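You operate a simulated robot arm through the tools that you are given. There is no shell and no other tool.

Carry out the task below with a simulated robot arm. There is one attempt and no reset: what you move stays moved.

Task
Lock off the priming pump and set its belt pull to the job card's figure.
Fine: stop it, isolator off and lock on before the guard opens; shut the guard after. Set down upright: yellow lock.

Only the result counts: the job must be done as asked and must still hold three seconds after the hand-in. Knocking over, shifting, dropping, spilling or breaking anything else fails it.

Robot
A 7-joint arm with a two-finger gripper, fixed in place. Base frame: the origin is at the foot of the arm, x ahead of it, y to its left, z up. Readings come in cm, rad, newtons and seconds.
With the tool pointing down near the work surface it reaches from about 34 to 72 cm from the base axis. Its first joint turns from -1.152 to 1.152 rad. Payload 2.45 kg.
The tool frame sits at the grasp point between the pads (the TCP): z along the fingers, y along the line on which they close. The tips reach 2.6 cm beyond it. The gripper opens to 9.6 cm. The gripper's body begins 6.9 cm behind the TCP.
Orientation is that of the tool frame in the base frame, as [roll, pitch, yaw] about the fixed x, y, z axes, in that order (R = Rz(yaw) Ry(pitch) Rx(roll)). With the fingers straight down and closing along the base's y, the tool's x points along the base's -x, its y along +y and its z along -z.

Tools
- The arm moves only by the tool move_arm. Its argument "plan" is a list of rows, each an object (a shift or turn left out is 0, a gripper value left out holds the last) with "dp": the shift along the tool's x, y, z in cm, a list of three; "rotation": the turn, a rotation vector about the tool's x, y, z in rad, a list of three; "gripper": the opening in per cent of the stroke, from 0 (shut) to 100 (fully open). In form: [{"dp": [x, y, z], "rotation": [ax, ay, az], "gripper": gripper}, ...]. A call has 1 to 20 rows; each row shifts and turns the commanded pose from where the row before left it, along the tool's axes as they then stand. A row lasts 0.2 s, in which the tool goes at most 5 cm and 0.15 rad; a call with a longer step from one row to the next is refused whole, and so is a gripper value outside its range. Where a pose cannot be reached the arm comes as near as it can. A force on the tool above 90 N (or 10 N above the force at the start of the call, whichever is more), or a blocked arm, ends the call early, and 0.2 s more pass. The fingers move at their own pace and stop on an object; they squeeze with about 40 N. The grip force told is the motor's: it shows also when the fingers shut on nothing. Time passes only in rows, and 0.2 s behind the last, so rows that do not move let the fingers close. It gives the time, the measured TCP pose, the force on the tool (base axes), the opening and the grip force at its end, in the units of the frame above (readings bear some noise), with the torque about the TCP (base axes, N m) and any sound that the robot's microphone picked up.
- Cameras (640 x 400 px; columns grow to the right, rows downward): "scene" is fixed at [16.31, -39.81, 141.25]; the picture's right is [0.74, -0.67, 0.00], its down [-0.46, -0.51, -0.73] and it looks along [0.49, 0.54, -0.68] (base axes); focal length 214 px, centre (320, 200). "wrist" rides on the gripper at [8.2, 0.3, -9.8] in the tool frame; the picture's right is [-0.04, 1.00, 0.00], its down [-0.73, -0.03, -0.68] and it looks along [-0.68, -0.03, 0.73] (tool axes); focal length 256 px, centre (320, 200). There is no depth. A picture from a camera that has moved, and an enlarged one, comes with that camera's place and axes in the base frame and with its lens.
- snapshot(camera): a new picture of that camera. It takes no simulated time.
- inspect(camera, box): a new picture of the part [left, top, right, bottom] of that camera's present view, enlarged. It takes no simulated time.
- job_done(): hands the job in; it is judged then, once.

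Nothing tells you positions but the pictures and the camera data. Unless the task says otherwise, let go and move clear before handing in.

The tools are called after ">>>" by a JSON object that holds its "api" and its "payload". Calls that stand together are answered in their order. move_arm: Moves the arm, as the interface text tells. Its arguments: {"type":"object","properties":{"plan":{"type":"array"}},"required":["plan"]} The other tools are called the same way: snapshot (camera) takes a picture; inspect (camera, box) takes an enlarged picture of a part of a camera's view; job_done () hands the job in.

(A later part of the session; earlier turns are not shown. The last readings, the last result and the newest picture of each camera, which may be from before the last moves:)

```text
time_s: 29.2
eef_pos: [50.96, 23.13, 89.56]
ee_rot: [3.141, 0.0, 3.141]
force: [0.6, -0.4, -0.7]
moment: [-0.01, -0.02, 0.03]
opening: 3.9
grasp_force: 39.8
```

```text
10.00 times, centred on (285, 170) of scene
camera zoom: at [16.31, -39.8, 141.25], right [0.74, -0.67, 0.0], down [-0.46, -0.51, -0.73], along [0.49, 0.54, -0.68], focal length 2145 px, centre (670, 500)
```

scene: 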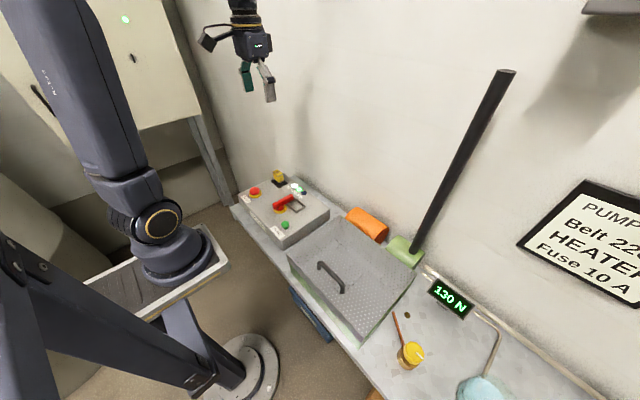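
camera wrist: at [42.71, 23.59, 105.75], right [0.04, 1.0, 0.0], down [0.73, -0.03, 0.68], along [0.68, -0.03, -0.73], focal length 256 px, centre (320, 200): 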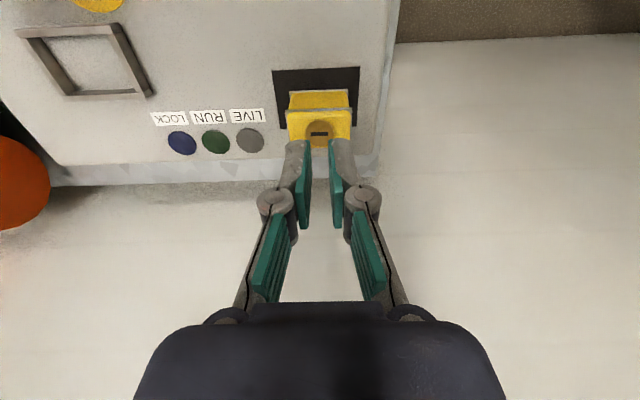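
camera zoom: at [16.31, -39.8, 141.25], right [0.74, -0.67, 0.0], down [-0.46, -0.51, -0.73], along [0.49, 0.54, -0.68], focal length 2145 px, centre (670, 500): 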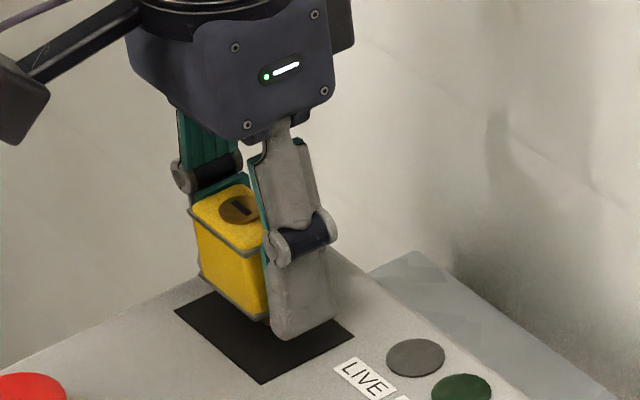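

>>> {"api": "move_arm", "payload": {"plan": [{"dp": [0, 0, -0.3]}, {"dp": [0, 0, -0.3]}, {"dp": [0, 0, -0.3]}, {"dp": [0, 0, 0]}]}}

>>> {"api": "inspect", "payload": {"camera": "scene", "box": [260, 150, 310, 190]}}

>>> {"api": "snapshot", "payload": {"camera": "wrist"}}

```text
time_s: 30.2
eef_pos: [50.97, 23.15, 90.44]
ee_rot: [-3.141, 0.0, 3.141]
force: [-0.2, -0.1, -1.8]
moment: [0.0, -0.04, 0.02]
opening: 3.91
grasp_force: 40.3
```

```text
10.00 times, centred on (285, 170) of scene
camera zoom: at [16.31, -39.8, 141.25], right [0.74, -0.67, 0.0], down [-0.46, -0.51, -0.73], along [0.49, 0.54, -0.68], focal length 2145 px, centre (670, 500)
```

zoom: 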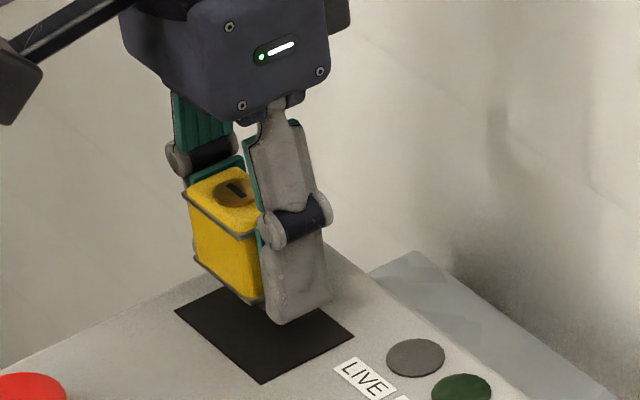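

```text
taken
camera wrist: at [42.79, 23.51, 100.15], right [0.04, 1.0, 0.0], down [0.73, -0.03, 0.68], along [0.68, -0.03, -0.73], focal length 256 px, centre (320, 200)
```

wrist: 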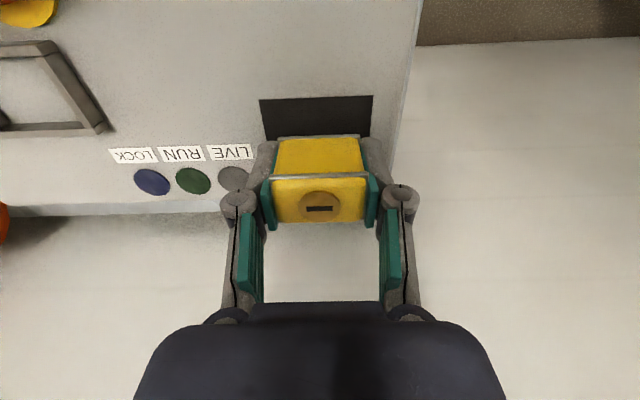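

The lock is lifting with the pads this time. I'll continue slowly upward and then across to the frame.

>>> {"api": "move_arm", "payload": {"plan": [{"dp": [0, 0, -0.4]}, {"dp": [0, 0, -0.4]}, {"dp": [0, 0, -0.4]}, {"dp": [0, 0, -0.4]}, {"dp": [0, 0, -0.4]}, {"dp": [0, 0, -0.4]}, {"dp": [0, -0.5, 0]}, {"dp": [0.2, -1, 0]}, {"dp": [0.2, -1, 0]}, {"dp": [0.2, -1, 0]}, {"dp": [0, 0, 0]}]}}

>>> {"api": "inspect", "payload": {"camera": "scene", "box": [260, 150, 330, 200]}}

>>> {"api": "snapshot", "payload": {"camera": "wrist"}}

```text
time_s: 32.6
eef_pos: [50.36, 19.62, 92.94]
ee_rot: [3.14, 0.0, -3.141]
force: [0.2, 0.3, -0.2]
moment: [0.01, -0.02, 0.03]
opening: 3.9
grasp_force: 39.9
```

```text
8.00 times, centred on (295, 175) of scene
camera zoom: at [16.31, -39.81, 141.25], right [0.74, -0.67, 0.0], down [-0.46, -0.51, -0.73], along [0.49, 0.54, -0.68], focal length 1716 px, centre (520, 400)
```

zoom: 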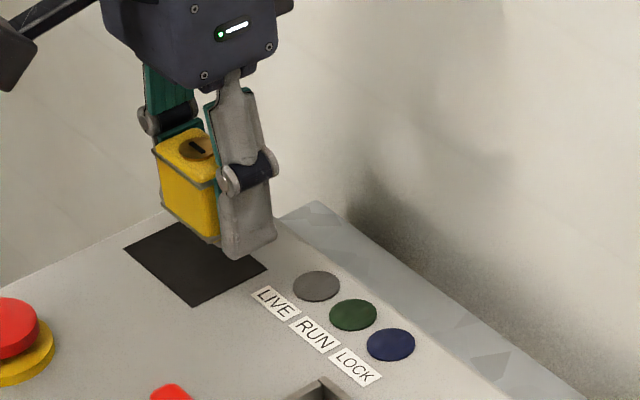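

```text
taken
camera wrist: at [42.2, 20.01, 102.53], right [0.04, 1.0, 0.0], down [0.73, -0.03, 0.68], along [0.68, -0.03, -0.73], focal length 256 px, centre (320, 200)
```

wrist: 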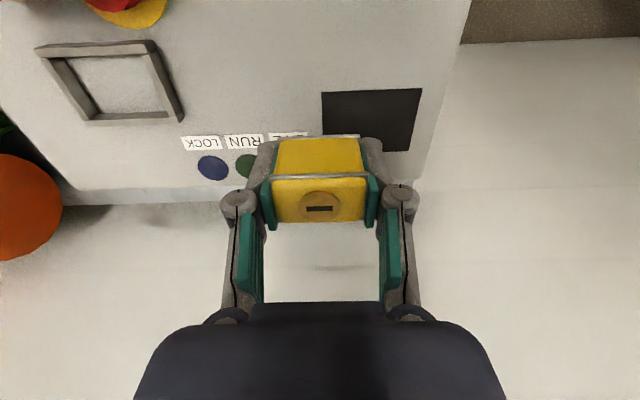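

The lock is held level. I'll carry it on to above the frame centre at about (47.1, 7.6).

>>> {"api": "move_arm", "payload": {"plan": [{"dp": [0.27, -1, 0]}, {"dp": [0.27, -1, 0]}, {"dp": [0.27, -1, 0]}, {"dp": [0.27, -1, 0]}, {"dp": [0.27, -1, 0]}, {"dp": [0.27, -1, 0]}, {"dp": [0.27, -1, 0]}, {"dp": [0.27, -1, 0]}, {"dp": [0.27, -1, 0]}, {"dp": [0.27, -1, 0]}, {"dp": [0.27, -1, 0]}, {"dp": [0.27, -1, 0]}, {"dp": [0, 0, 0]}]}}

>>> {"api": "inspect", "payload": {"camera": "scene", "box": [270, 160, 350, 230]}}

>>> {"api": "snapshot", "payload": {"camera": "wrist"}}

```text
time_s: 35.4
eef_pos: [47.15, 7.63, 92.83]
ee_rot: [-3.141, 0.001, 3.141]
force: [-0.3, 0.2, -1.3]
moment: [-0.05, -0.04, -0.01]
opening: 3.92
grasp_force: 40.0
```

```text
5.71 times, centred on (310, 195) of scene
camera zoom: at [16.31, -39.81, 141.25], right [0.74, -0.67, 0.0], down [-0.46, -0.51, -0.73], along [0.49, 0.54, -0.68], focal length 1226 px, centre (377, 229)
```

zoom: 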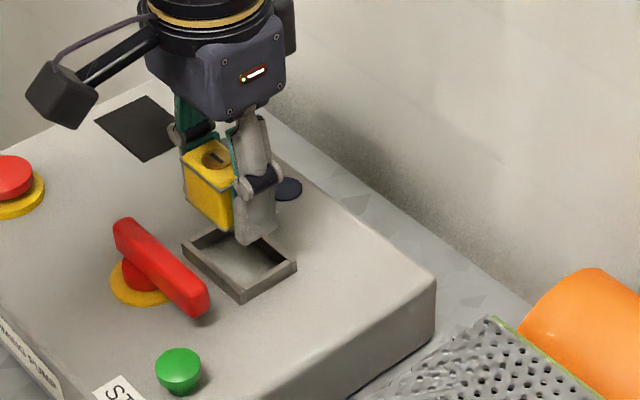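

```text
taken
camera wrist: at [38.94, 7.94, 102.5], right [0.04, 1.0, 0.0], down [0.73, -0.03, 0.68], along [0.68, -0.03, -0.73], focal length 256 px, centre (320, 200)
```

wrist: 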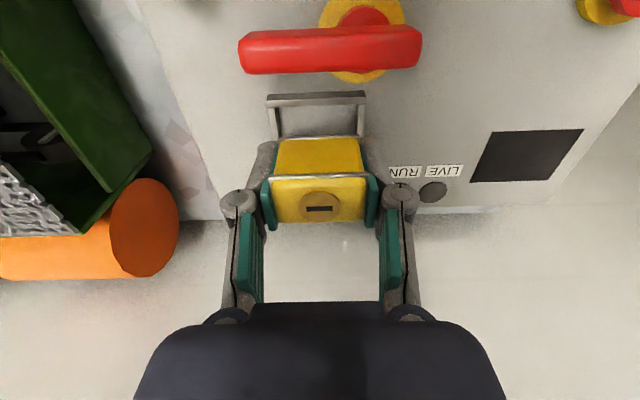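

The lock is centred over the frame. I'll lower it slowly until it touches.

>>> {"api": "move_arm", "payload": {"plan": [{"dp": [0, -0.12, 0.4]}, {"dp": [0, 0, 0.4]}, {"dp": [0, 0, 0.4]}, {"dp": [0, 0, 0.4]}, {"dp": [0, 0, 0.4]}, {"dp": [0, 0, 0.4]}, {"dp": [0, 0, 0.4]}, {"dp": [0, 0, 0.3]}, {"dp": [0, 0, 0]}]}}

>>> {"api": "inspect", "payload": {"camera": "scene", "box": [270, 160, 350, 230]}}

>>> {"api": "inspect", "payload": {"camera": "wrist", "box": [220, 60, 420, 240]}}

```text
time_s: 37.4
eef_pos: [47.27, 7.46, 89.94]
ee_rot: [3.139, 0.003, -3.14]
force: [0.4, 1.8, 28.5]
moment: [0.01, 0.52, 0.0]
opening: 3.94
grasp_force: 39.5
```

```text
5.71 times, centred on (310, 195) of scene
camera zoom: at [16.27, -39.81, 141.25], right [0.74, -0.67, 0.0], down [-0.46, -0.51, -0.73], along [0.49, 0.54, -0.68], focal length 1226 px, centre (377, 229)
```

zoom: 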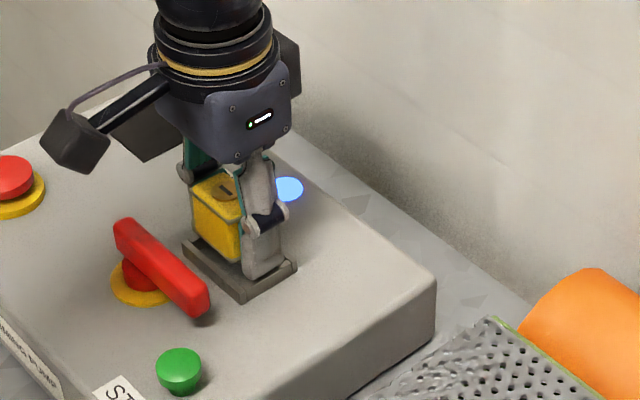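

```text
2.22 times, centred on (320, 150) of wrist
camera zoom: at [39.03, 7.81, 99.52], right [0.04, 1.0, 0.0], down [0.73, -0.03, 0.68], along [0.68, -0.03, -0.73], focal length 569 px, centre (320, 311)
```

zoom: 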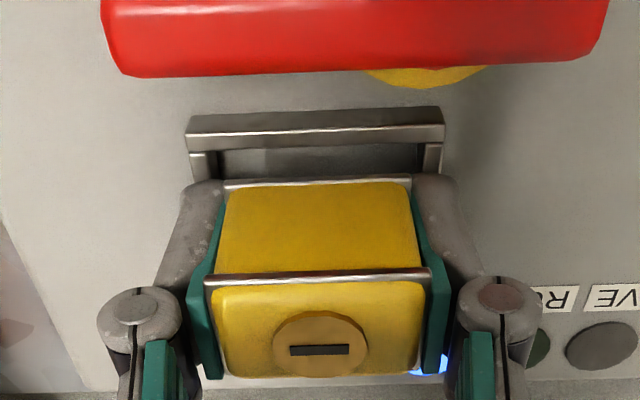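

The blue LOCK lamp has lit, but contact came a bit early and the lock was pushed up slightly in the grip. I'll look closely at how it sits in the frame.

>>> {"api": "inspect", "payload": {"camera": "scene", "box": [290, 180, 330, 220]}}

>>> {"api": "inspect", "payload": {"camera": "wrist", "box": [270, 100, 370, 170]}}

```text
10.00 times, centred on (310, 200) of scene
camera zoom: at [16.27, -39.81, 141.25], right [0.74, -0.67, 0.0], down [-0.46, -0.51, -0.73], along [0.49, 0.54, -0.68], focal length 2145 px, centre (420, 200)
```

zoom: 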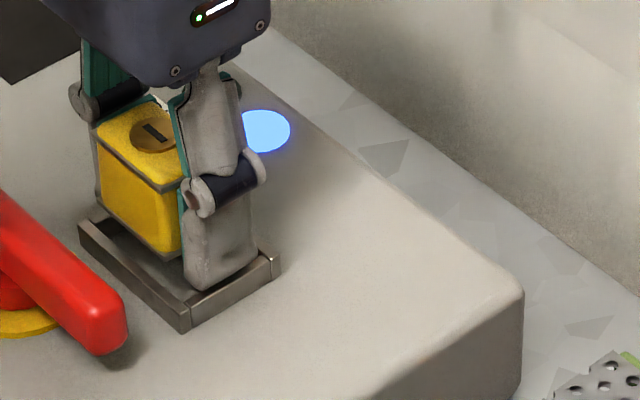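

```text
5.71 times, centred on (320, 135) of wrist
camera zoom: at [39.03, 7.81, 99.52], right [0.04, 1.0, 0.0], down [0.73, -0.03, 0.68], along [0.68, -0.03, -0.73], focal length 1463 px, centre (320, 571)
```

zoom: 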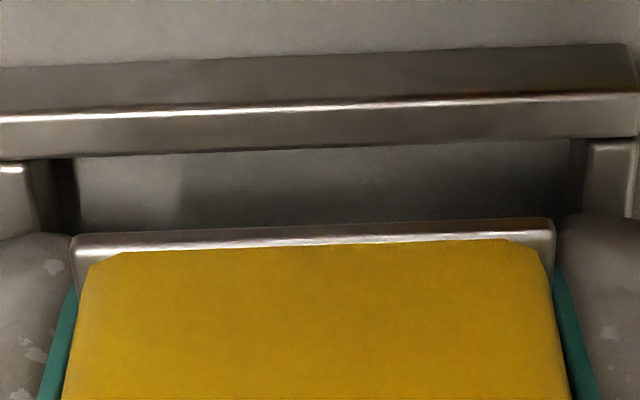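

LOCK lit, but the contact moment puts the touch point at x≈45.45, so the lock is catching the frame's near wall rather than sitting inside it. I'll lift slightly, shift about 0.35 cm in +x, and lower again.

>>> {"api": "move_arm", "payload": {"plan": [{"dp": [0, 0, -0.3]}, {"dp": [0, 0, -0.4]}, {"dp": [0, 0, -0.3]}, {"dp": [-0.15, 0, 0]}, {"dp": [-0.2, 0, 0]}, {"dp": [0, 0, 0]}]}}

>>> {"api": "inspect", "payload": {"camera": "wrist", "box": [220, 60, 420, 240]}}

>>> {"api": "inspect", "payload": {"camera": "scene", "box": [290, 180, 330, 220]}}

```text
time_s: 38.8
eef_pos: [47.46, 7.43, 90.76]
ee_rot: [-3.141, 0.0, 3.141]
force: [0.6, -0.2, -1.3]
moment: [0.0, 0.0, -0.01]
opening: 3.91
grasp_force: 39.9
```

```text
2.22 times, centred on (320, 150) of wrist
camera zoom: at [39.35, 7.82, 100.47], right [0.04, 1.0, 0.0], down [0.73, -0.03, 0.68], along [0.68, -0.03, -0.73], focal length 569 px, centre (320, 311)
```

zoom: 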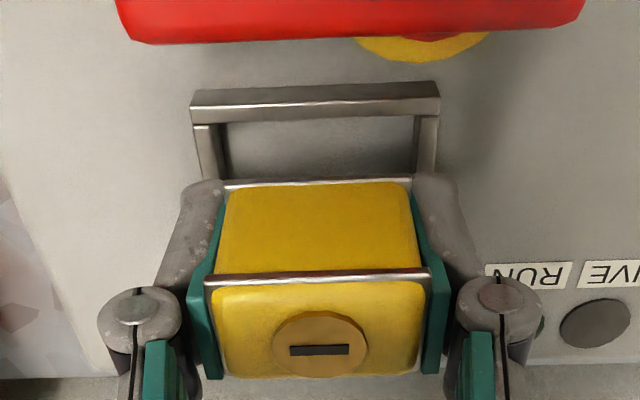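

```text
10.00 times, centred on (310, 200) of scene
camera zoom: at [16.31, -39.8, 141.25], right [0.74, -0.67, 0.0], down [-0.46, -0.51, -0.73], along [0.49, 0.54, -0.68], focal length 2145 px, centre (420, 200)
```

zoom: 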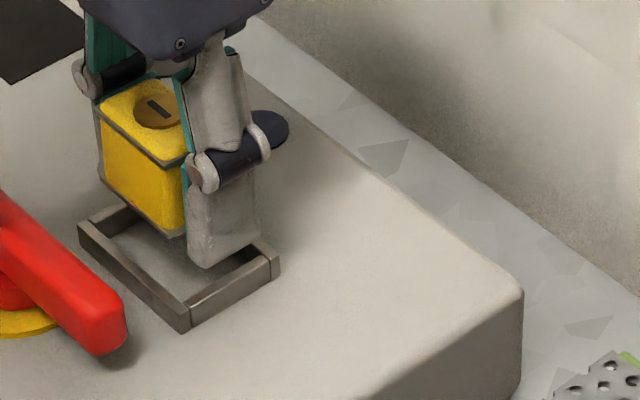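

>>> {"api": "move_arm", "payload": {"plan": [{"dp": [-0.05, 0.06, 0.3]}, {"dp": [0, 0, 0.3]}, {"dp": [0, 0, 0.3]}, {"dp": [0, 0, 0.15]}, {"dp": [0, 0, 0]}]}}

>>> {"api": "inspect", "payload": {"camera": "wrist", "box": [220, 60, 420, 240]}}

>>> {"api": "inspect", "payload": {"camera": "scene", "box": [290, 180, 330, 220]}}

```text
time_s: 40.0
eef_pos: [47.53, 7.44, 89.81]
ee_rot: [-3.142, 0.0, 3.141]
force: [1.0, -0.8, -1.0]
moment: [0.0, -0.01, 0.01]
opening: 3.9
grasp_force: 40.4
```

```text
2.22 times, centred on (320, 150) of wrist
camera zoom: at [39.38, 7.87, 99.38], right [0.04, 1.0, 0.0], down [0.73, -0.03, 0.68], along [0.68, -0.03, -0.73], focal length 569 px, centre (320, 311)
```

zoom: 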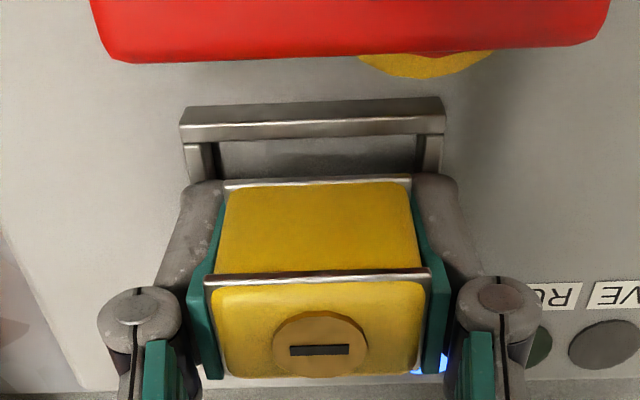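

```text
10.00 times, centred on (310, 200) of scene
camera zoom: at [16.31, -39.8, 141.25], right [0.74, -0.67, 0.0], down [-0.46, -0.51, -0.73], along [0.49, 0.54, -0.68], focal length 2145 px, centre (420, 200)
```

zoom: 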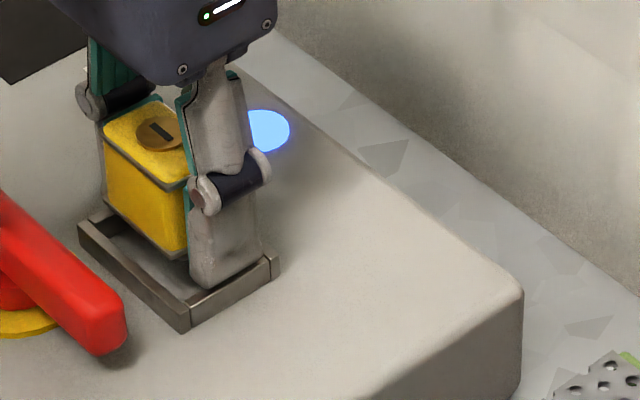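

Now it passes into the frame without contact and LOCK is lit. I'll keep lowering in fine steps.

>>> {"api": "move_arm", "payload": {"plan": [{"dp": [0, 0, 0.15]}, {"dp": [0, 0, 0.15]}, {"dp": [0, 0, 0]}]}}

>>> {"api": "move_arm", "payload": {"plan": [{"dp": [0, 0, 0.1]}, {"dp": [0, 0, 0.1]}, {"dp": [0, 0, 0]}]}}

```text
time_s: 40.8
eef_pos: [47.43, 7.46, 89.71]
ee_rot: [3.141, 0.001, -3.142]
force: [-12.8, -5.8, 51.5]
moment: [-0.15, 0.42, 0.01]
opening: 3.94
grasp_force: 39.7
```

```text
time_s: 41.6
eef_pos: [47.48, 7.42, 89.57]
ee_rot: [3.14, 0.005, 3.141]
force: [-19.3, -4.9, 86.2]
moment: [-0.38, 0.7, -0.02]
opening: 3.95
grasp_force: 40.3
```

>>> {"api": "inspect", "payload": {"camera": "wrist", "box": [220, 60, 420, 240]}}

>>> {"api": "inspect", "payload": {"camera": "scene", "box": [290, 180, 330, 220]}}

```text
2.22 times, centred on (320, 150) of wrist
camera zoom: at [39.34, 7.87, 99.21], right [0.04, 1.0, 0.0], down [0.73, -0.03, 0.68], along [0.68, -0.03, -0.73], focal length 569 px, centre (320, 311)
```

zoom: 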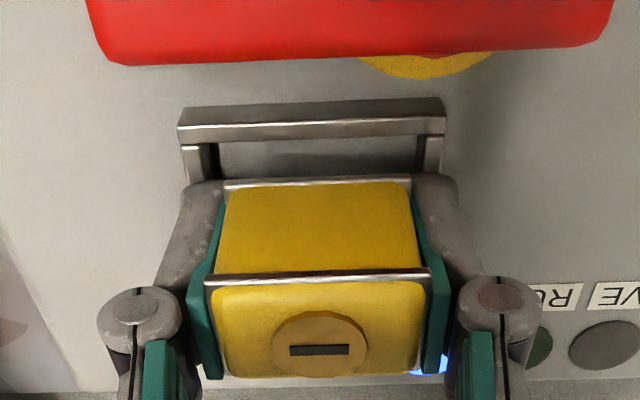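

```text
10.00 times, centred on (310, 200) of scene
camera zoom: at [16.14, -39.84, 141.26], right [0.74, -0.67, 0.0], down [-0.46, -0.51, -0.73], along [0.49, 0.54, -0.68], focal length 2145 px, centre (420, 200)
```

zoom: 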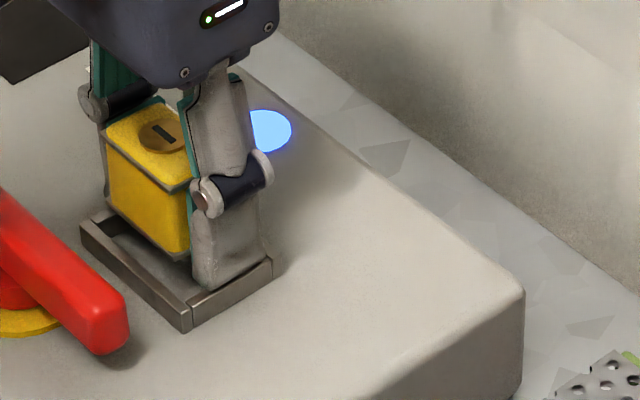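

The fingertips are now resting on the frame's side walls with the lock inside the frame, hanging about half a centimetre above the floor. I'll ease off the force and open the pads just enough to let it slide down guided by them.

>>> {"api": "move_arm", "payload": {"plan": [{"dp": [0, 0, -0.2]}, {"dp": [0, 0, -0.2]}, {"dp": [0, 0, -0.05]}, {"dp": [0, 0, 0]}]}}

>>> {"api": "move_arm", "payload": {"plan": [{"dp": [0, 0, 0], "gripper": 41}, {"dp": [0, 0, 0], "gripper": 42}, {"dp": [0, 0, 0], "gripper": 43}, {"dp": [0, 0, 0]}]}}

>>> {"api": "inspect", "payload": {"camera": "wrist", "box": [220, 60, 420, 240]}}

>>> {"api": "inspect", "payload": {"camera": "scene", "box": [290, 180, 330, 220]}}

```text
time_s: 42.6
eef_pos: [47.52, 7.52, 89.69]
ee_rot: [-3.141, -0.002, -3.14]
force: [1.7, 1.1, 1.7]
moment: [0.03, -0.11, -0.02]
opening: 3.9
grasp_force: 39.9
```

```text
time_s: 43.6
eef_pos: [47.57, 7.59, 89.74]
ee_rot: [3.142, -0.001, 3.142]
force: [-0.6, 0.2, -0.4]
moment: [-0.03, -0.01, 0.03]
opening: 4.13
grasp_force: 0.0
```

```text
2.22 times, centred on (320, 150) of wrist
camera zoom: at [39.36, 7.89, 99.38], right [0.04, 1.0, 0.0], down [0.73, -0.03, 0.68], along [0.68, -0.03, -0.73], focal length 569 px, centre (320, 311)
```

zoom: 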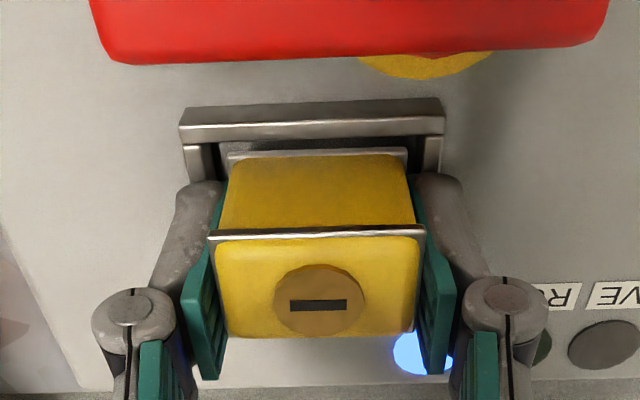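

```text
10.00 times, centred on (310, 200) of scene
camera zoom: at [16.31, -39.81, 141.25], right [0.74, -0.67, 0.0], down [-0.46, -0.51, -0.73], along [0.49, 0.54, -0.68], focal length 2145 px, centre (420, 200)
```

zoom: 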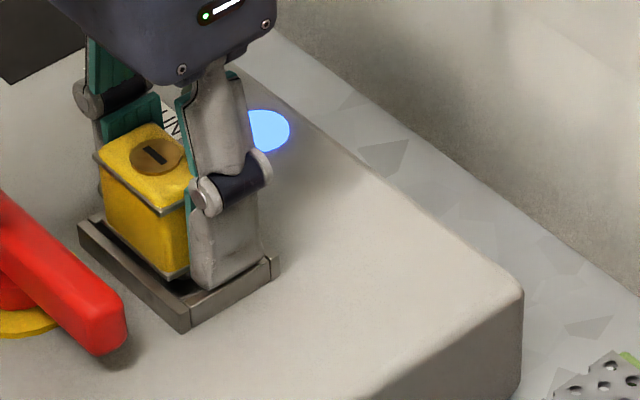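

The lock dropped gently into the frame, sits level, and LOCK is blue. I'll open fully and rise clear.

>>> {"api": "move_arm", "payload": {"plan": [{"dp": [0, 0, 0], "gripper": 55}, {"dp": [0, 0, -0.2], "gripper": 65}, {"dp": [0, 0, -0.5], "gripper": 75}, {"dp": [0, 0, -1]}, {"dp": [0, 0, -2]}, {"dp": [0, 0, -3]}, {"dp": [1, 0, -3]}, {"dp": [2, -1, -3]}, {"dp": [0, 0, 0]}]}}

>>> {"api": "snapshot", "payload": {"camera": "wrist"}}

>>> {"api": "snapshot", "payload": {"camera": "scene"}}

```text
time_s: 45.6
eef_pos: [44.38, 6.48, 102.36]
ee_rot: [3.141, 0.001, -3.139]
force: [-1.1, -0.3, 0.3]
moment: [0.02, -0.02, -0.01]
opening: 7.22
grasp_force: 0.1
```

```text
taken
camera wrist: at [36.27, 6.86, 111.95], right [0.04, 1.0, 0.0], down [0.73, -0.03, 0.68], along [0.68, -0.03, -0.73], focal length 256 px, centre (320, 200)
```

wrist: 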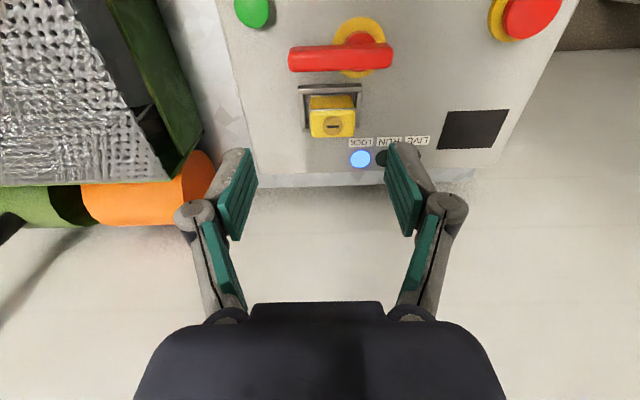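

```text
taken
```

scene: 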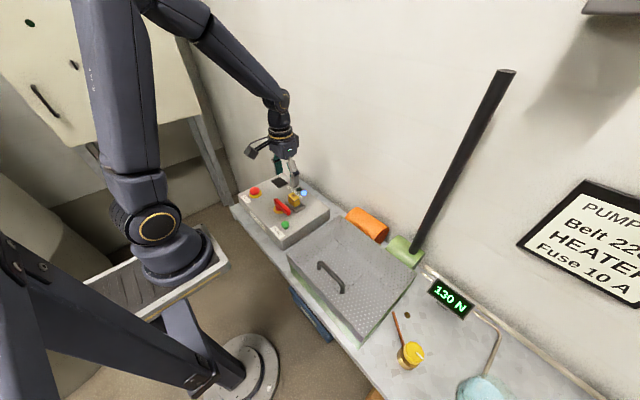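

Isolator off, RUN and LIVE dark, and LOCK lit with the lock standing upright in the frame. Next I'll study the guard: a perforated lid at about x 31–52, y −36 to −10, z≈91, with a handle near its front edge.

>>> {"api": "move_arm", "payload": {"plan": [{"dp": [1.2, -3.2, -1.0]}, {"dp": [1.2, -3.2, -1.0]}, {"dp": [1.2, -3.2, -1.0]}, {"dp": [1.2, -3.2, -1.0]}, {"dp": [1.2, -3.2, -1.0]}, {"dp": [1.2, -3.2, -1.0]}, {"dp": [0, 0, 0]}]}}

>>> {"api": "snapshot", "payload": {"camera": "wrist"}}

>>> {"api": "inspect", "payload": {"camera": "scene", "box": [270, 160, 350, 240]}}

```text
time_s: 47.2
eef_pos: [37.4, -12.65, 108.49]
ee_rot: [3.139, 0.001, -3.141]
force: [-0.9, 0.6, -0.8]
moment: [0.0, 0.01, 0.0]
opening: 7.23
grasp_force: 0.1
```

```text
taken
camera wrist: at [29.22, -12.25, 118.07], right [0.04, 1.0, 0.0], down [0.73, -0.03, 0.68], along [0.68, -0.03, -0.73], focal length 256 px, centre (320, 200)
```

wrist: 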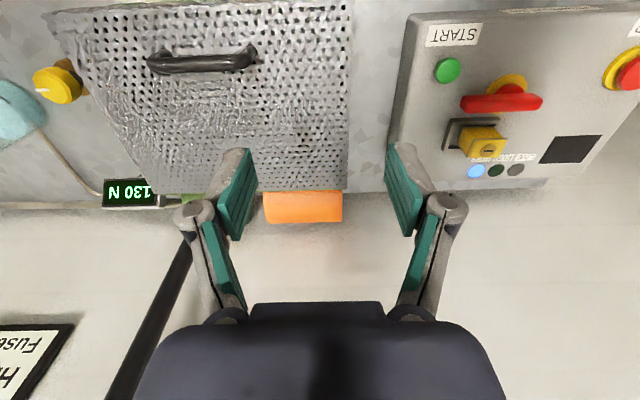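

```text
5.00 times, centred on (310, 200) of scene
camera zoom: at [16.31, -39.81, 141.25], right [0.74, -0.67, 0.0], down [-0.46, -0.51, -0.73], along [0.49, 0.54, -0.68], focal length 1072 px, centre (370, 200)
```

zoom: 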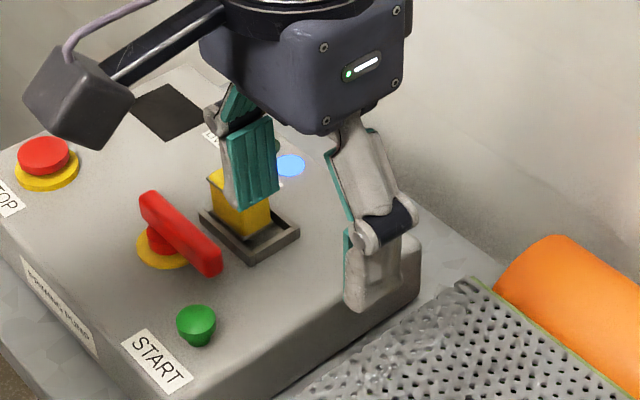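

>>> {"api": "inspect", "payload": {"camera": "wrist", "box": [0, 0, 360, 230]}}

>>> {"api": "inspect", "payload": {"camera": "wrist", "box": [130, 20, 280, 110]}}

```text
1.74 times, centred on (180, 115) of wrist
camera zoom: at [29.22, -12.25, 118.07], right [0.04, 1.0, 0.0], down [0.73, -0.03, 0.68], along [0.68, -0.03, -0.73], focal length 445 px, centre (564, 348)
```

zoom: 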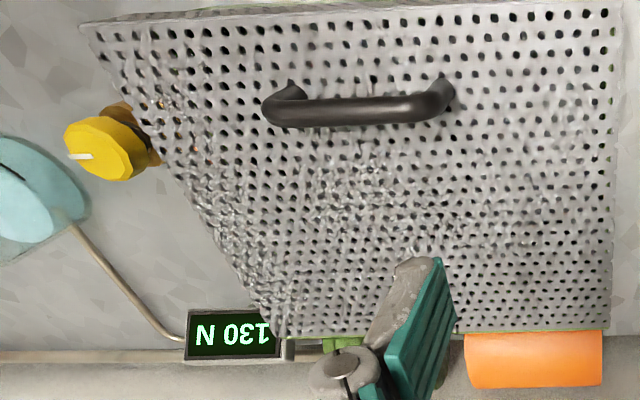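

```text
4.27 times, centred on (205, 65) of wrist
camera zoom: at [29.22, -12.25, 118.07], right [0.04, 1.0, 0.0], down [0.73, -0.03, 0.68], along [0.68, -0.03, -0.73], focal length 1092 px, centre (811, 776)
```

zoom: 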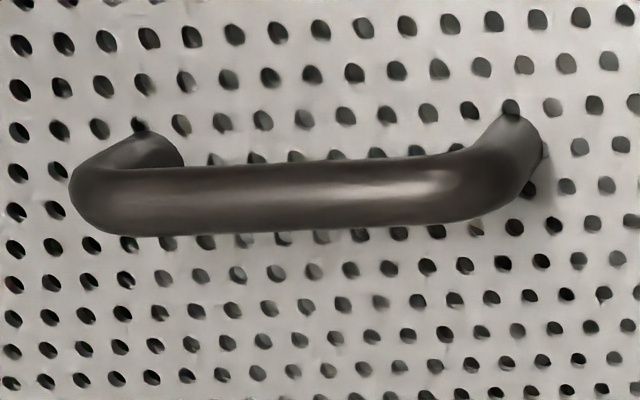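

The lid measures consistently at z≈91 with a handle bar at x≈35, y −19 to −27, z≈94.4, and looks hinged at the back edge. I'll yaw the tool 90° so the fingers close across the bar, then move above it.

>>> {"api": "move_arm", "payload": {"plan": [{"rotation": [0, 0, 0.15]}, {"rotation": [0, 0, 0.15]}, {"rotation": [0, 0, 0.15]}, {"rotation": [0, 0, 0.15]}, {"rotation": [0, 0, 0.15]}, {"rotation": [0, 0, 0.15]}, {"rotation": [0, 0, 0.15]}, {"rotation": [0, 0, 0.15]}, {"rotation": [0, 0, 0.15]}, {"rotation": [0, 0, 0.15]}, {"rotation": [0, 0, 0.0708]}, {"dp": [0, 0, 0]}]}}

>>> {"api": "snapshot", "payload": {"camera": "wrist"}}

```text
time_s: 49.8
eef_pos: [37.25, -12.71, 108.4]
ee_rot: [-3.141, 0.001, 1.571]
force: [-1.1, -0.5, -0.4]
moment: [0.0, 0.0, -0.02]
opening: 7.22
grasp_force: 0.0
```

```text
taken
camera wrist: at [37.66, -4.5, 118.06], right [1.0, -0.04, 0.0], down [-0.03, -0.73, 0.68], along [-0.03, -0.68, -0.73], focal length 256 px, centre (320, 200)
```

wrist: 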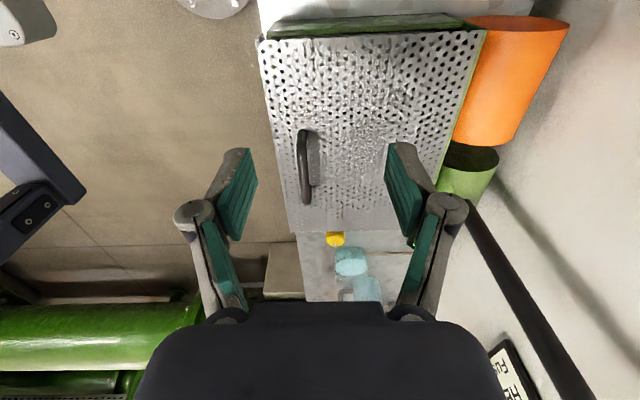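

>>> {"api": "move_arm", "payload": {"plan": [{"dp": [-3.4, -0.65, 2.4]}, {"dp": [-3.4, -0.65, 2.4]}, {"dp": [-3.4, -0.65, 2.4]}, {"dp": [0, 0, 0]}]}}

>>> {"api": "snapshot", "payload": {"camera": "wrist"}}

>>> {"api": "inspect", "payload": {"camera": "scene", "box": [270, 180, 430, 350]}}

```text
time_s: 50.8
eef_pos: [35.17, -22.69, 101.25]
ee_rot: [-3.142, 0.0, 1.571]
force: [0.2, 0.1, 0.7]
moment: [0.01, -0.03, -0.01]
opening: 7.2
grasp_force: 0.0
```

```text
taken
camera wrist: at [35.57, -14.61, 110.85], right [1.0, -0.04, 0.0], down [-0.03, -0.73, 0.68], along [-0.03, -0.68, -0.73], focal length 256 px, centre (320, 200)
```

wrist: 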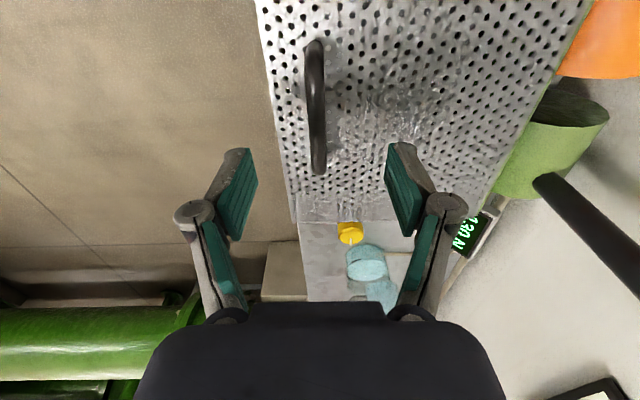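

```text
2.35 times, centred on (350, 265) of scene
camera zoom: at [16.31, -39.81, 141.25], right [0.74, -0.67, 0.0], down [-0.46, -0.51, -0.73], along [0.49, 0.54, -0.68], focal length 505 px, centre (249, 47)
```

zoom: 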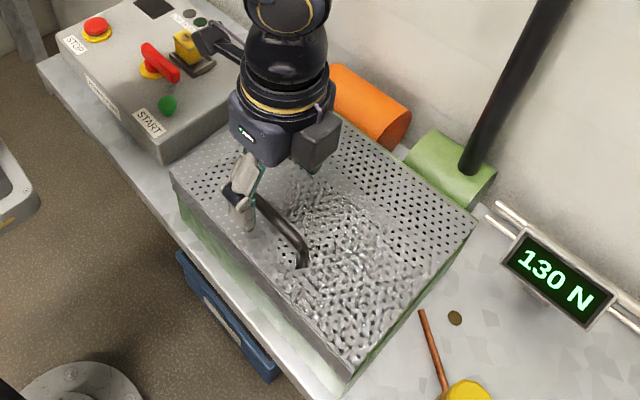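

The bar is right below the pads at x≈35.0. I'll lower to z≈94.6 and grip it.

>>> {"api": "move_arm", "payload": {"plan": [{"dp": [0, -0.15, 3]}, {"dp": [0, 0, 2]}, {"dp": [0, 0, 1]}, {"dp": [0, 0, 0.65]}, {"dp": [0, 0, 0], "gripper": 0}, {"dp": [0, 0, 0]}, {"dp": [0, 0, 0]}, {"dp": [0, 0, 0]}, {"dp": [0, 0, 0]}, {"dp": [0, 0, 0]}, {"dp": [0, 0, 0]}]}}

>>> {"api": "snapshot", "payload": {"camera": "wrist"}}

>>> {"api": "inspect", "payload": {"camera": "scene", "box": [270, 180, 430, 350]}}

```text
time_s: 53.2
eef_pos: [34.92, -22.75, 94.52]
ee_rot: [-3.138, 0.0, 1.572]
force: [-9.3, -0.5, 0.1]
moment: [0.06, 0.0, -0.02]
opening: 1.01
grasp_force: 37.5
```

```text
taken
camera wrist: at [35.39, -14.6, 104.14], right [1.0, -0.04, 0.0], down [-0.03, -0.73, 0.68], along [-0.03, -0.68, -0.73], focal length 256 px, centre (320, 200)
```

wrist: 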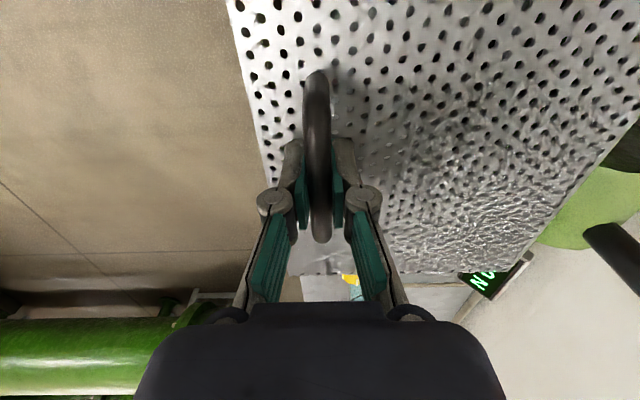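

```text
2.35 times, centred on (350, 265) of scene
camera zoom: at [16.29, -39.81, 141.25], right [0.74, -0.67, 0.0], down [-0.46, -0.51, -0.73], along [0.49, 0.54, -0.68], focal length 505 px, centre (249, 47)
```

zoom: 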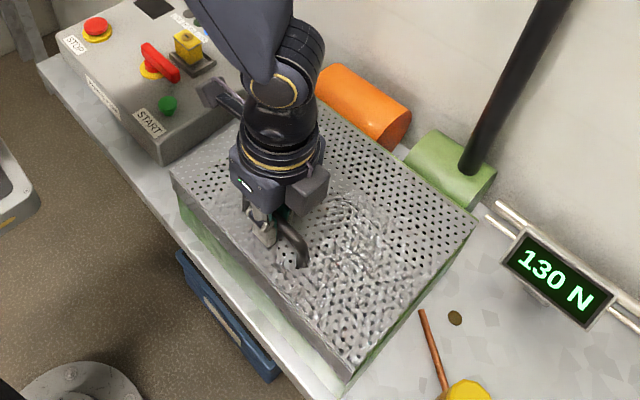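

The bar is gripped. I'll lift by about 1 cm first and check how the lid responds.

>>> {"api": "move_arm", "payload": {"plan": [{"dp": [0, -0.05, -0.3]}, {"dp": [0, 0.1, -0.4]}, {"dp": [0, 0.1, -0.4]}, {"dp": [0, 0.1, -0.4]}, {"dp": [0, 0, 0]}]}}

>>> {"api": "snapshot", "payload": {"camera": "wrist"}}

>>> {"api": "inspect", "payload": {"camera": "scene", "box": [270, 180, 430, 350]}}

```text
time_s: 54.4
eef_pos: [35.48, -22.82, 96.06]
ee_rot: [3.141, 0.0, 1.572]
force: [-6.8, 3.2, 1.2]
moment: [0.15, -0.01, -0.02]
opening: 1.0
grasp_force: 38.3
```

```text
taken
camera wrist: at [35.77, -14.6, 105.75], right [1.0, -0.04, 0.0], down [-0.03, -0.73, 0.68], along [-0.03, -0.68, -0.73], focal length 256 px, centre (320, 200)
```

wrist: 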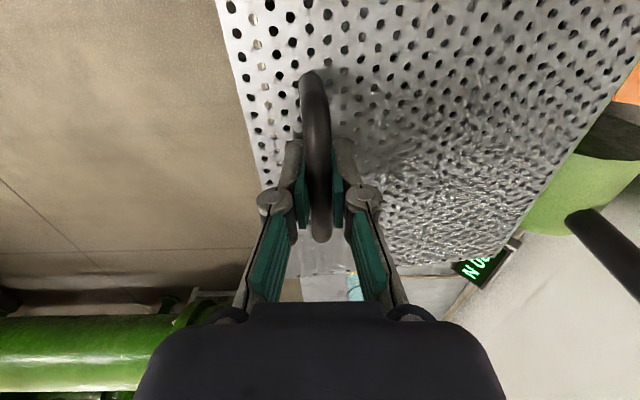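

```text
2.35 times, centred on (350, 265) of scene
camera zoom: at [16.3, -39.79, 141.25], right [0.74, -0.67, 0.0], down [-0.46, -0.51, -0.73], along [0.49, 0.54, -0.68], focal length 505 px, centre (249, 47)
```

zoom: 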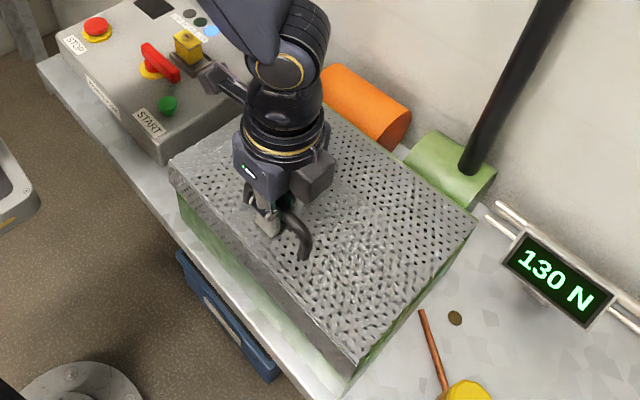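

The lid rises on a rear hinge as expected (path fits a hinge at about x=52.5, z=91). I'll follow that arc up to about 45° and check.

>>> {"api": "move_arm", "payload": {"plan": [{"dp": [0, 0.45, -1.46]}, {"dp": [0, 0.63, -1.43]}, {"dp": [0, 0.75, -1.37]}, {"dp": [0, 0.87, -1.3]}, {"dp": [0, 0, 0]}]}}

>>> {"api": "move_arm", "payload": {"plan": [{"dp": [0, 0.98, -1.21]}, {"dp": [0, 1.08, -1.13]}, {"dp": [0, 1.18, -1.03]}, {"dp": [0, 1.26, -0.92]}, {"dp": [0, 0, 0]}]}}

>>> {"api": "snapshot", "payload": {"camera": "scene"}}

>>> {"api": "snapshot", "payload": {"camera": "wrist"}}

```text
time_s: 55.6
eef_pos: [38.2, -22.71, 101.74]
ee_rot: [3.141, 0.002, 1.571]
force: [-1.8, 6.0, 1.3]
moment: [0.14, 0.04, -0.03]
opening: 1.03
grasp_force: 37.7
```

```text
time_s: 56.8
eef_pos: [42.61, -22.89, 105.79]
ee_rot: [-3.141, -0.001, 1.572]
force: [1.9, 6.6, -3.1]
moment: [-0.03, 0.02, -0.07]
opening: 1.02
grasp_force: 37.7
```

```text
taken
```

scene: 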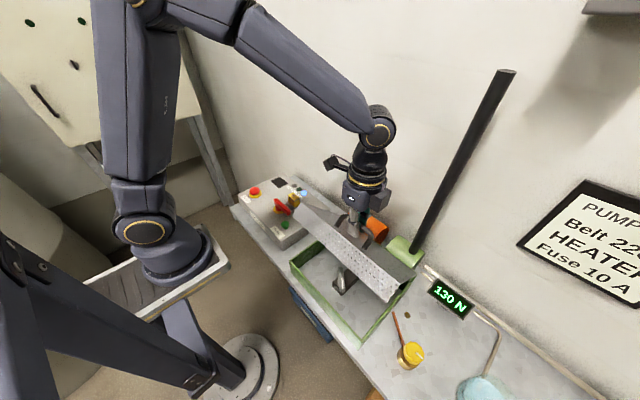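

```text
taken
camera wrist: at [43.05, -14.63, 115.48], right [1.0, -0.04, 0.0], down [-0.03, -0.73, 0.68], along [-0.03, -0.68, -0.73], focal length 256 px, centre (320, 200)
```

wrist: 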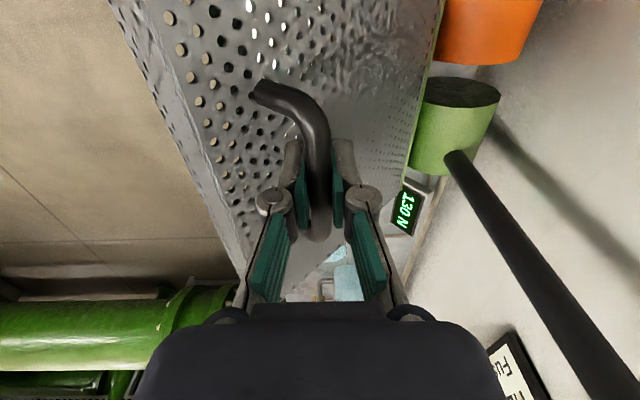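

The lid follows cleanly with low force. I'll continue to about 75°, then 90°.

>>> {"api": "move_arm", "payload": {"plan": [{"dp": [0, 1.33, -0.81]}, {"dp": [0, 1.41, -0.69]}, {"dp": [0, 1.45, -0.56]}, {"dp": [0, 1.5, -0.44]}, {"dp": [0, 1.53, -0.3]}, {"dp": [0, 1.56, -0.17]}, {"dp": [0, 0, 0]}]}}

>>> {"api": "move_arm", "payload": {"plan": [{"dp": [0, 1.56, -0.03]}, {"dp": [0, 1.55, 0.1]}, {"dp": [0, 1.2, 0.18]}, {"dp": [0, 0, 0]}]}}

>>> {"api": "snapshot", "payload": {"camera": "scene"}}

>>> {"api": "snapshot", "payload": {"camera": "wrist"}}

```text
time_s: 58.4
eef_pos: [51.45, -22.88, 108.83]
ee_rot: [-3.141, -0.001, 1.571]
force: [-0.7, 2.1, -7.7]
moment: [-0.02, 0.09, 0.0]
opening: 1.02
grasp_force: 37.2
```

```text
time_s: 59.4
eef_pos: [55.87, -22.84, 108.69]
ee_rot: [-3.14, 0.001, 1.569]
force: [-3.9, -6.7, -15.4]
moment: [-0.18, 0.03, 0.03]
opening: 1.04
grasp_force: 37.9
```

```text
taken
```

scene: 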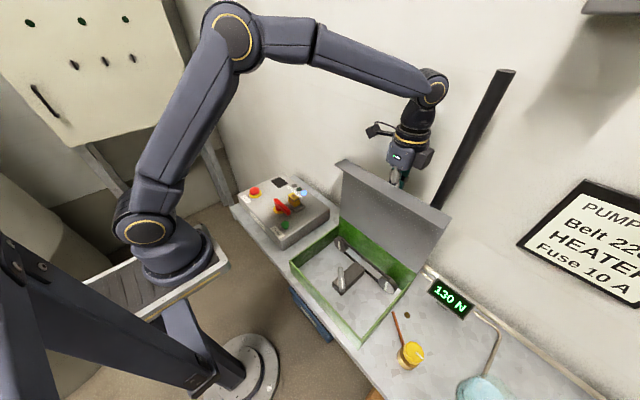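

```text
taken
camera wrist: at [56.18, -14.64, 118.27], right [1.0, -0.04, 0.0], down [-0.03, -0.73, 0.68], along [-0.03, -0.68, -0.73], focal length 256 px, centre (320, 200)
```

wrist: 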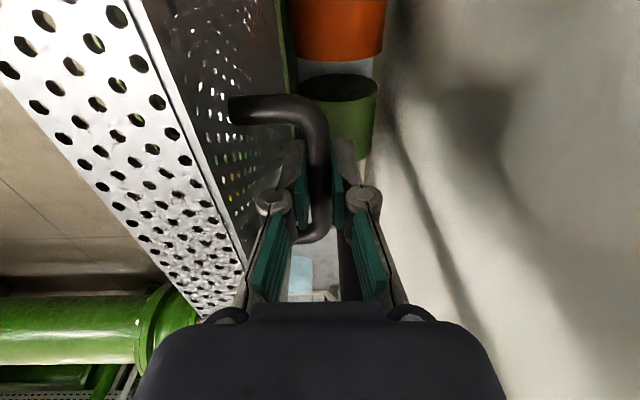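

The guard is near vertical and I can see the belt and a tensioner mechanism inside. I'll tip the lid slightly past vertical so it can rest open, watching for a stop.

>>> {"api": "move_arm", "payload": {"plan": [{"dp": [0, 0.5, 0.2]}, {"dp": [0, 0.6, 0.22]}, {"dp": [0, 0.6, 0.2]}, {"dp": [0, 0, 0]}]}}

>>> {"api": "snapshot", "payload": {"camera": "scene"}}

```text
time_s: 60.4
eef_pos: [57.49, -22.9, 108.28]
ee_rot: [3.135, 0.002, 1.574]
force: [3.3, -3.7, 8.4]
moment: [0.36, -0.01, -0.05]
opening: 1.05
grasp_force: 37.5
```

```text
taken
```

scene: 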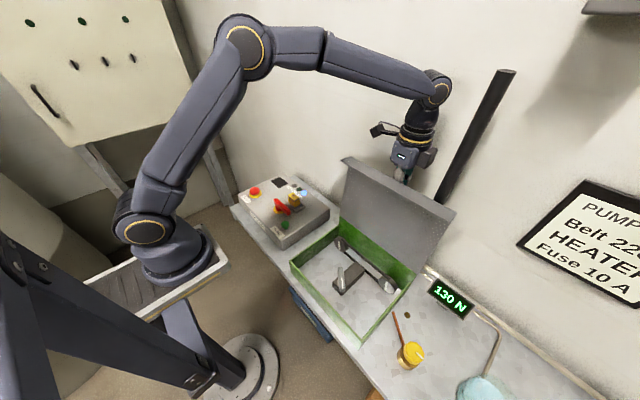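

>>> {"api": "move_arm", "payload": {"plan": [{"dp": [0, 0.5, 0.16]}, {"dp": [0, 0.5, 0.17]}, {"dp": [0, 0.5, 0.18]}, {"dp": [0, 0, 0]}]}}

>>> {"api": "inspect", "payload": {"camera": "scene", "box": [310, 130, 510, 310]}}

>>> {"api": "snapshot", "payload": {"camera": "wrist"}}

```text
time_s: 61.4
eef_pos: [58.85, -22.86, 107.66]
ee_rot: [3.139, 0.002, 1.57]
force: [7.4, -4.0, 17.1]
moment: [-0.37, -0.01, -0.03]
opening: 1.06
grasp_force: 38.1
```

```text
2.22 times, centred on (410, 220) of scene
camera zoom: at [16.3, -39.8, 141.25], right [0.74, -0.67, 0.0], down [-0.46, -0.51, -0.73], along [0.49, 0.54, -0.68], focal length 477 px, centre (120, 156)
```

zoom: 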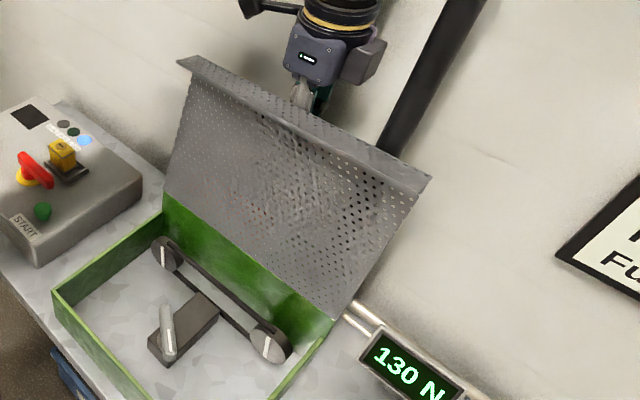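

```text
taken
camera wrist: at [59.25, -14.62, 117.24], right [1.0, -0.04, 0.0], down [-0.03, -0.73, 0.68], along [-0.02, -0.68, -0.73], focal length 256 px, centre (320, 200)
```

wrist: 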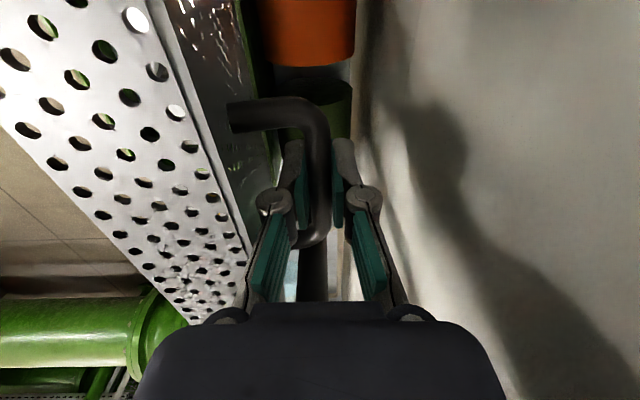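

>>> {"api": "move_arm", "payload": {"plan": [{"dp": [0, 0.3, 0.05]}, {"dp": [0, 0.3, 0.1]}, {"dp": [0, 0, 0]}]}}

>>> {"api": "move_arm", "payload": {"plan": [{"dp": [0, 0.3, 0.11]}, {"dp": [0, 0.3, 0.12]}, {"dp": [0, 0, 0]}]}}

>>> {"api": "inspect", "payload": {"camera": "scene", "box": [310, 130, 510, 310]}}

```text
time_s: 62.2
eef_pos: [59.5, -22.8, 107.42]
ee_rot: [-3.139, -0.002, 1.569]
force: [-1.2, -0.4, 27.9]
moment: [-0.21, 2.3, -0.01]
opening: 1.05
grasp_force: 37.3
```

```text
time_s: 63.0
eef_pos: [59.76, -22.96, 107.25]
ee_rot: [-3.133, -0.001, 1.571]
force: [-15.5, 2.8, 32.5]
moment: [-0.88, 4.95, -0.06]
opening: 1.03
grasp_force: 37.3
```

```text
2.22 times, centred on (410, 220) of scene
camera zoom: at [16.22, -39.77, 141.27], right [0.74, -0.67, 0.0], down [-0.46, -0.51, -0.73], along [0.49, 0.54, -0.68], focal length 477 px, centre (120, 156)
```

zoom: 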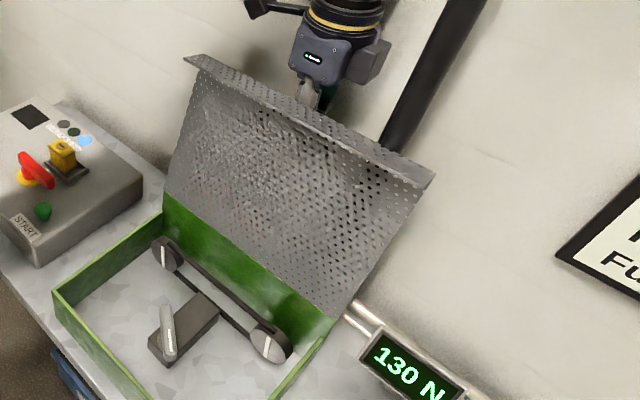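

>>> {"api": "snapshot", "payload": {"camera": "wrist"}}

>>> {"api": "inspect", "payload": {"camera": "scene", "box": [380, 140, 460, 210]}}

```text
taken
camera wrist: at [60.24, -14.65, 116.87], right [1.0, -0.04, -0.01], down [-0.02, -0.73, 0.68], along [-0.03, -0.68, -0.73], focal length 256 px, centre (320, 200)
```

wrist: 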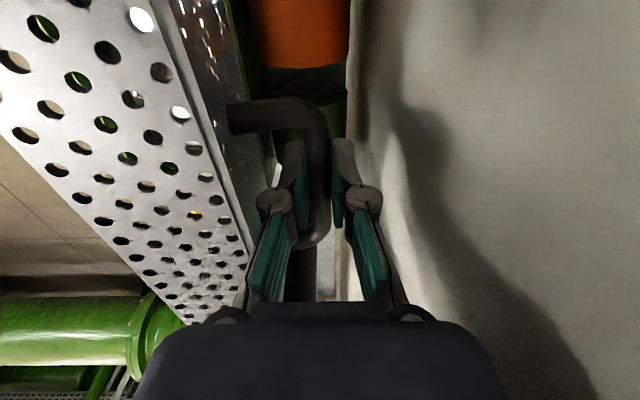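

```text
5.71 times, centred on (420, 175) of scene
camera zoom: at [16.22, -39.77, 141.27], right [0.74, -0.67, 0.0], down [-0.46, -0.51, -0.73], along [0.49, 0.54, -0.68], focal length 1226 px, centre (-251, 343)
```

zoom: 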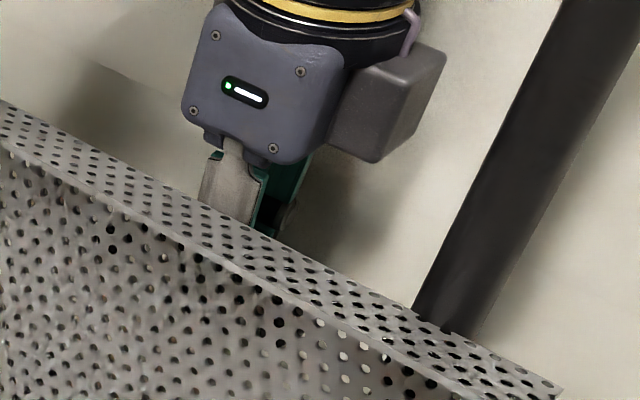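

The gripper body is near the back wall, which explains the side force, and the lid is ~12° past vertical. I'll back off slightly and loosen the grip a little to see if the lid stays.

>>> {"api": "move_arm", "payload": {"plan": [{"dp": [0, -0.3, -0.1]}, {"dp": [0, -0.25, -0.1]}, {"dp": [0, 0, 0]}]}}

>>> {"api": "move_arm", "payload": {"plan": [{"dp": [0, 0, 0], "gripper": 14}, {"dp": [0, 0, 0], "gripper": 20}, {"dp": [0, 0, 0], "gripper": 26}, {"dp": [0, 0, 0]}]}}

>>> {"api": "snapshot", "payload": {"camera": "wrist"}}

>>> {"api": "inspect", "payload": {"camera": "scene", "box": [310, 130, 510, 310]}}

```text
time_s: 63.8
eef_pos: [59.47, -22.73, 107.35]
ee_rot: [-3.14, -0.002, 1.574]
force: [-8.5, 2.1, 18.6]
moment: [-0.36, 2.83, -0.08]
opening: 1.06
grasp_force: 38.1
```

```text
time_s: 64.8
eef_pos: [59.47, -22.82, 107.26]
ee_rot: [3.14, -0.001, 1.571]
force: [0.3, 0.0, 0.2]
moment: [-0.03, 0.03, -0.03]
opening: 2.47
grasp_force: 0.1
```

```text
taken
camera wrist: at [59.91, -14.7, 117.0], right [1.0, -0.04, 0.0], down [-0.03, -0.73, 0.68], along [-0.03, -0.68, -0.73], focal length 256 px, centre (320, 200)
```

wrist: 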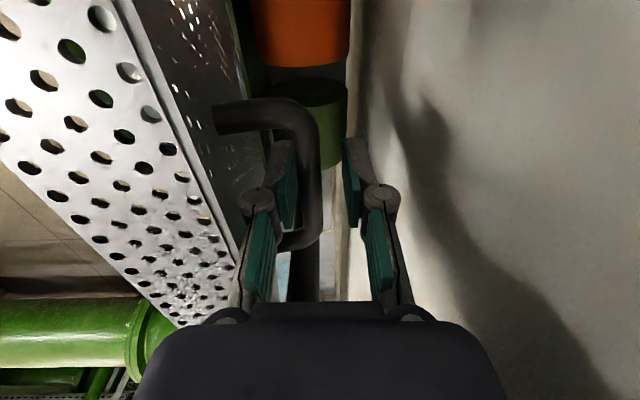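

```text
2.22 times, centred on (410, 220) of scene
camera zoom: at [16.31, -39.8, 141.25], right [0.74, -0.67, 0.0], down [-0.46, -0.51, -0.73], along [0.49, 0.54, -0.68], focal length 477 px, centre (120, 156)
```

zoom: 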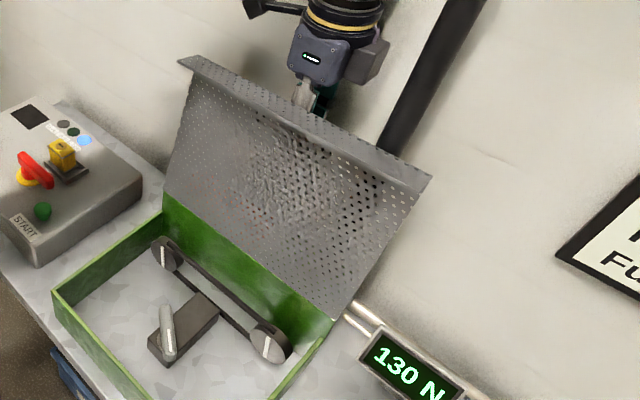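

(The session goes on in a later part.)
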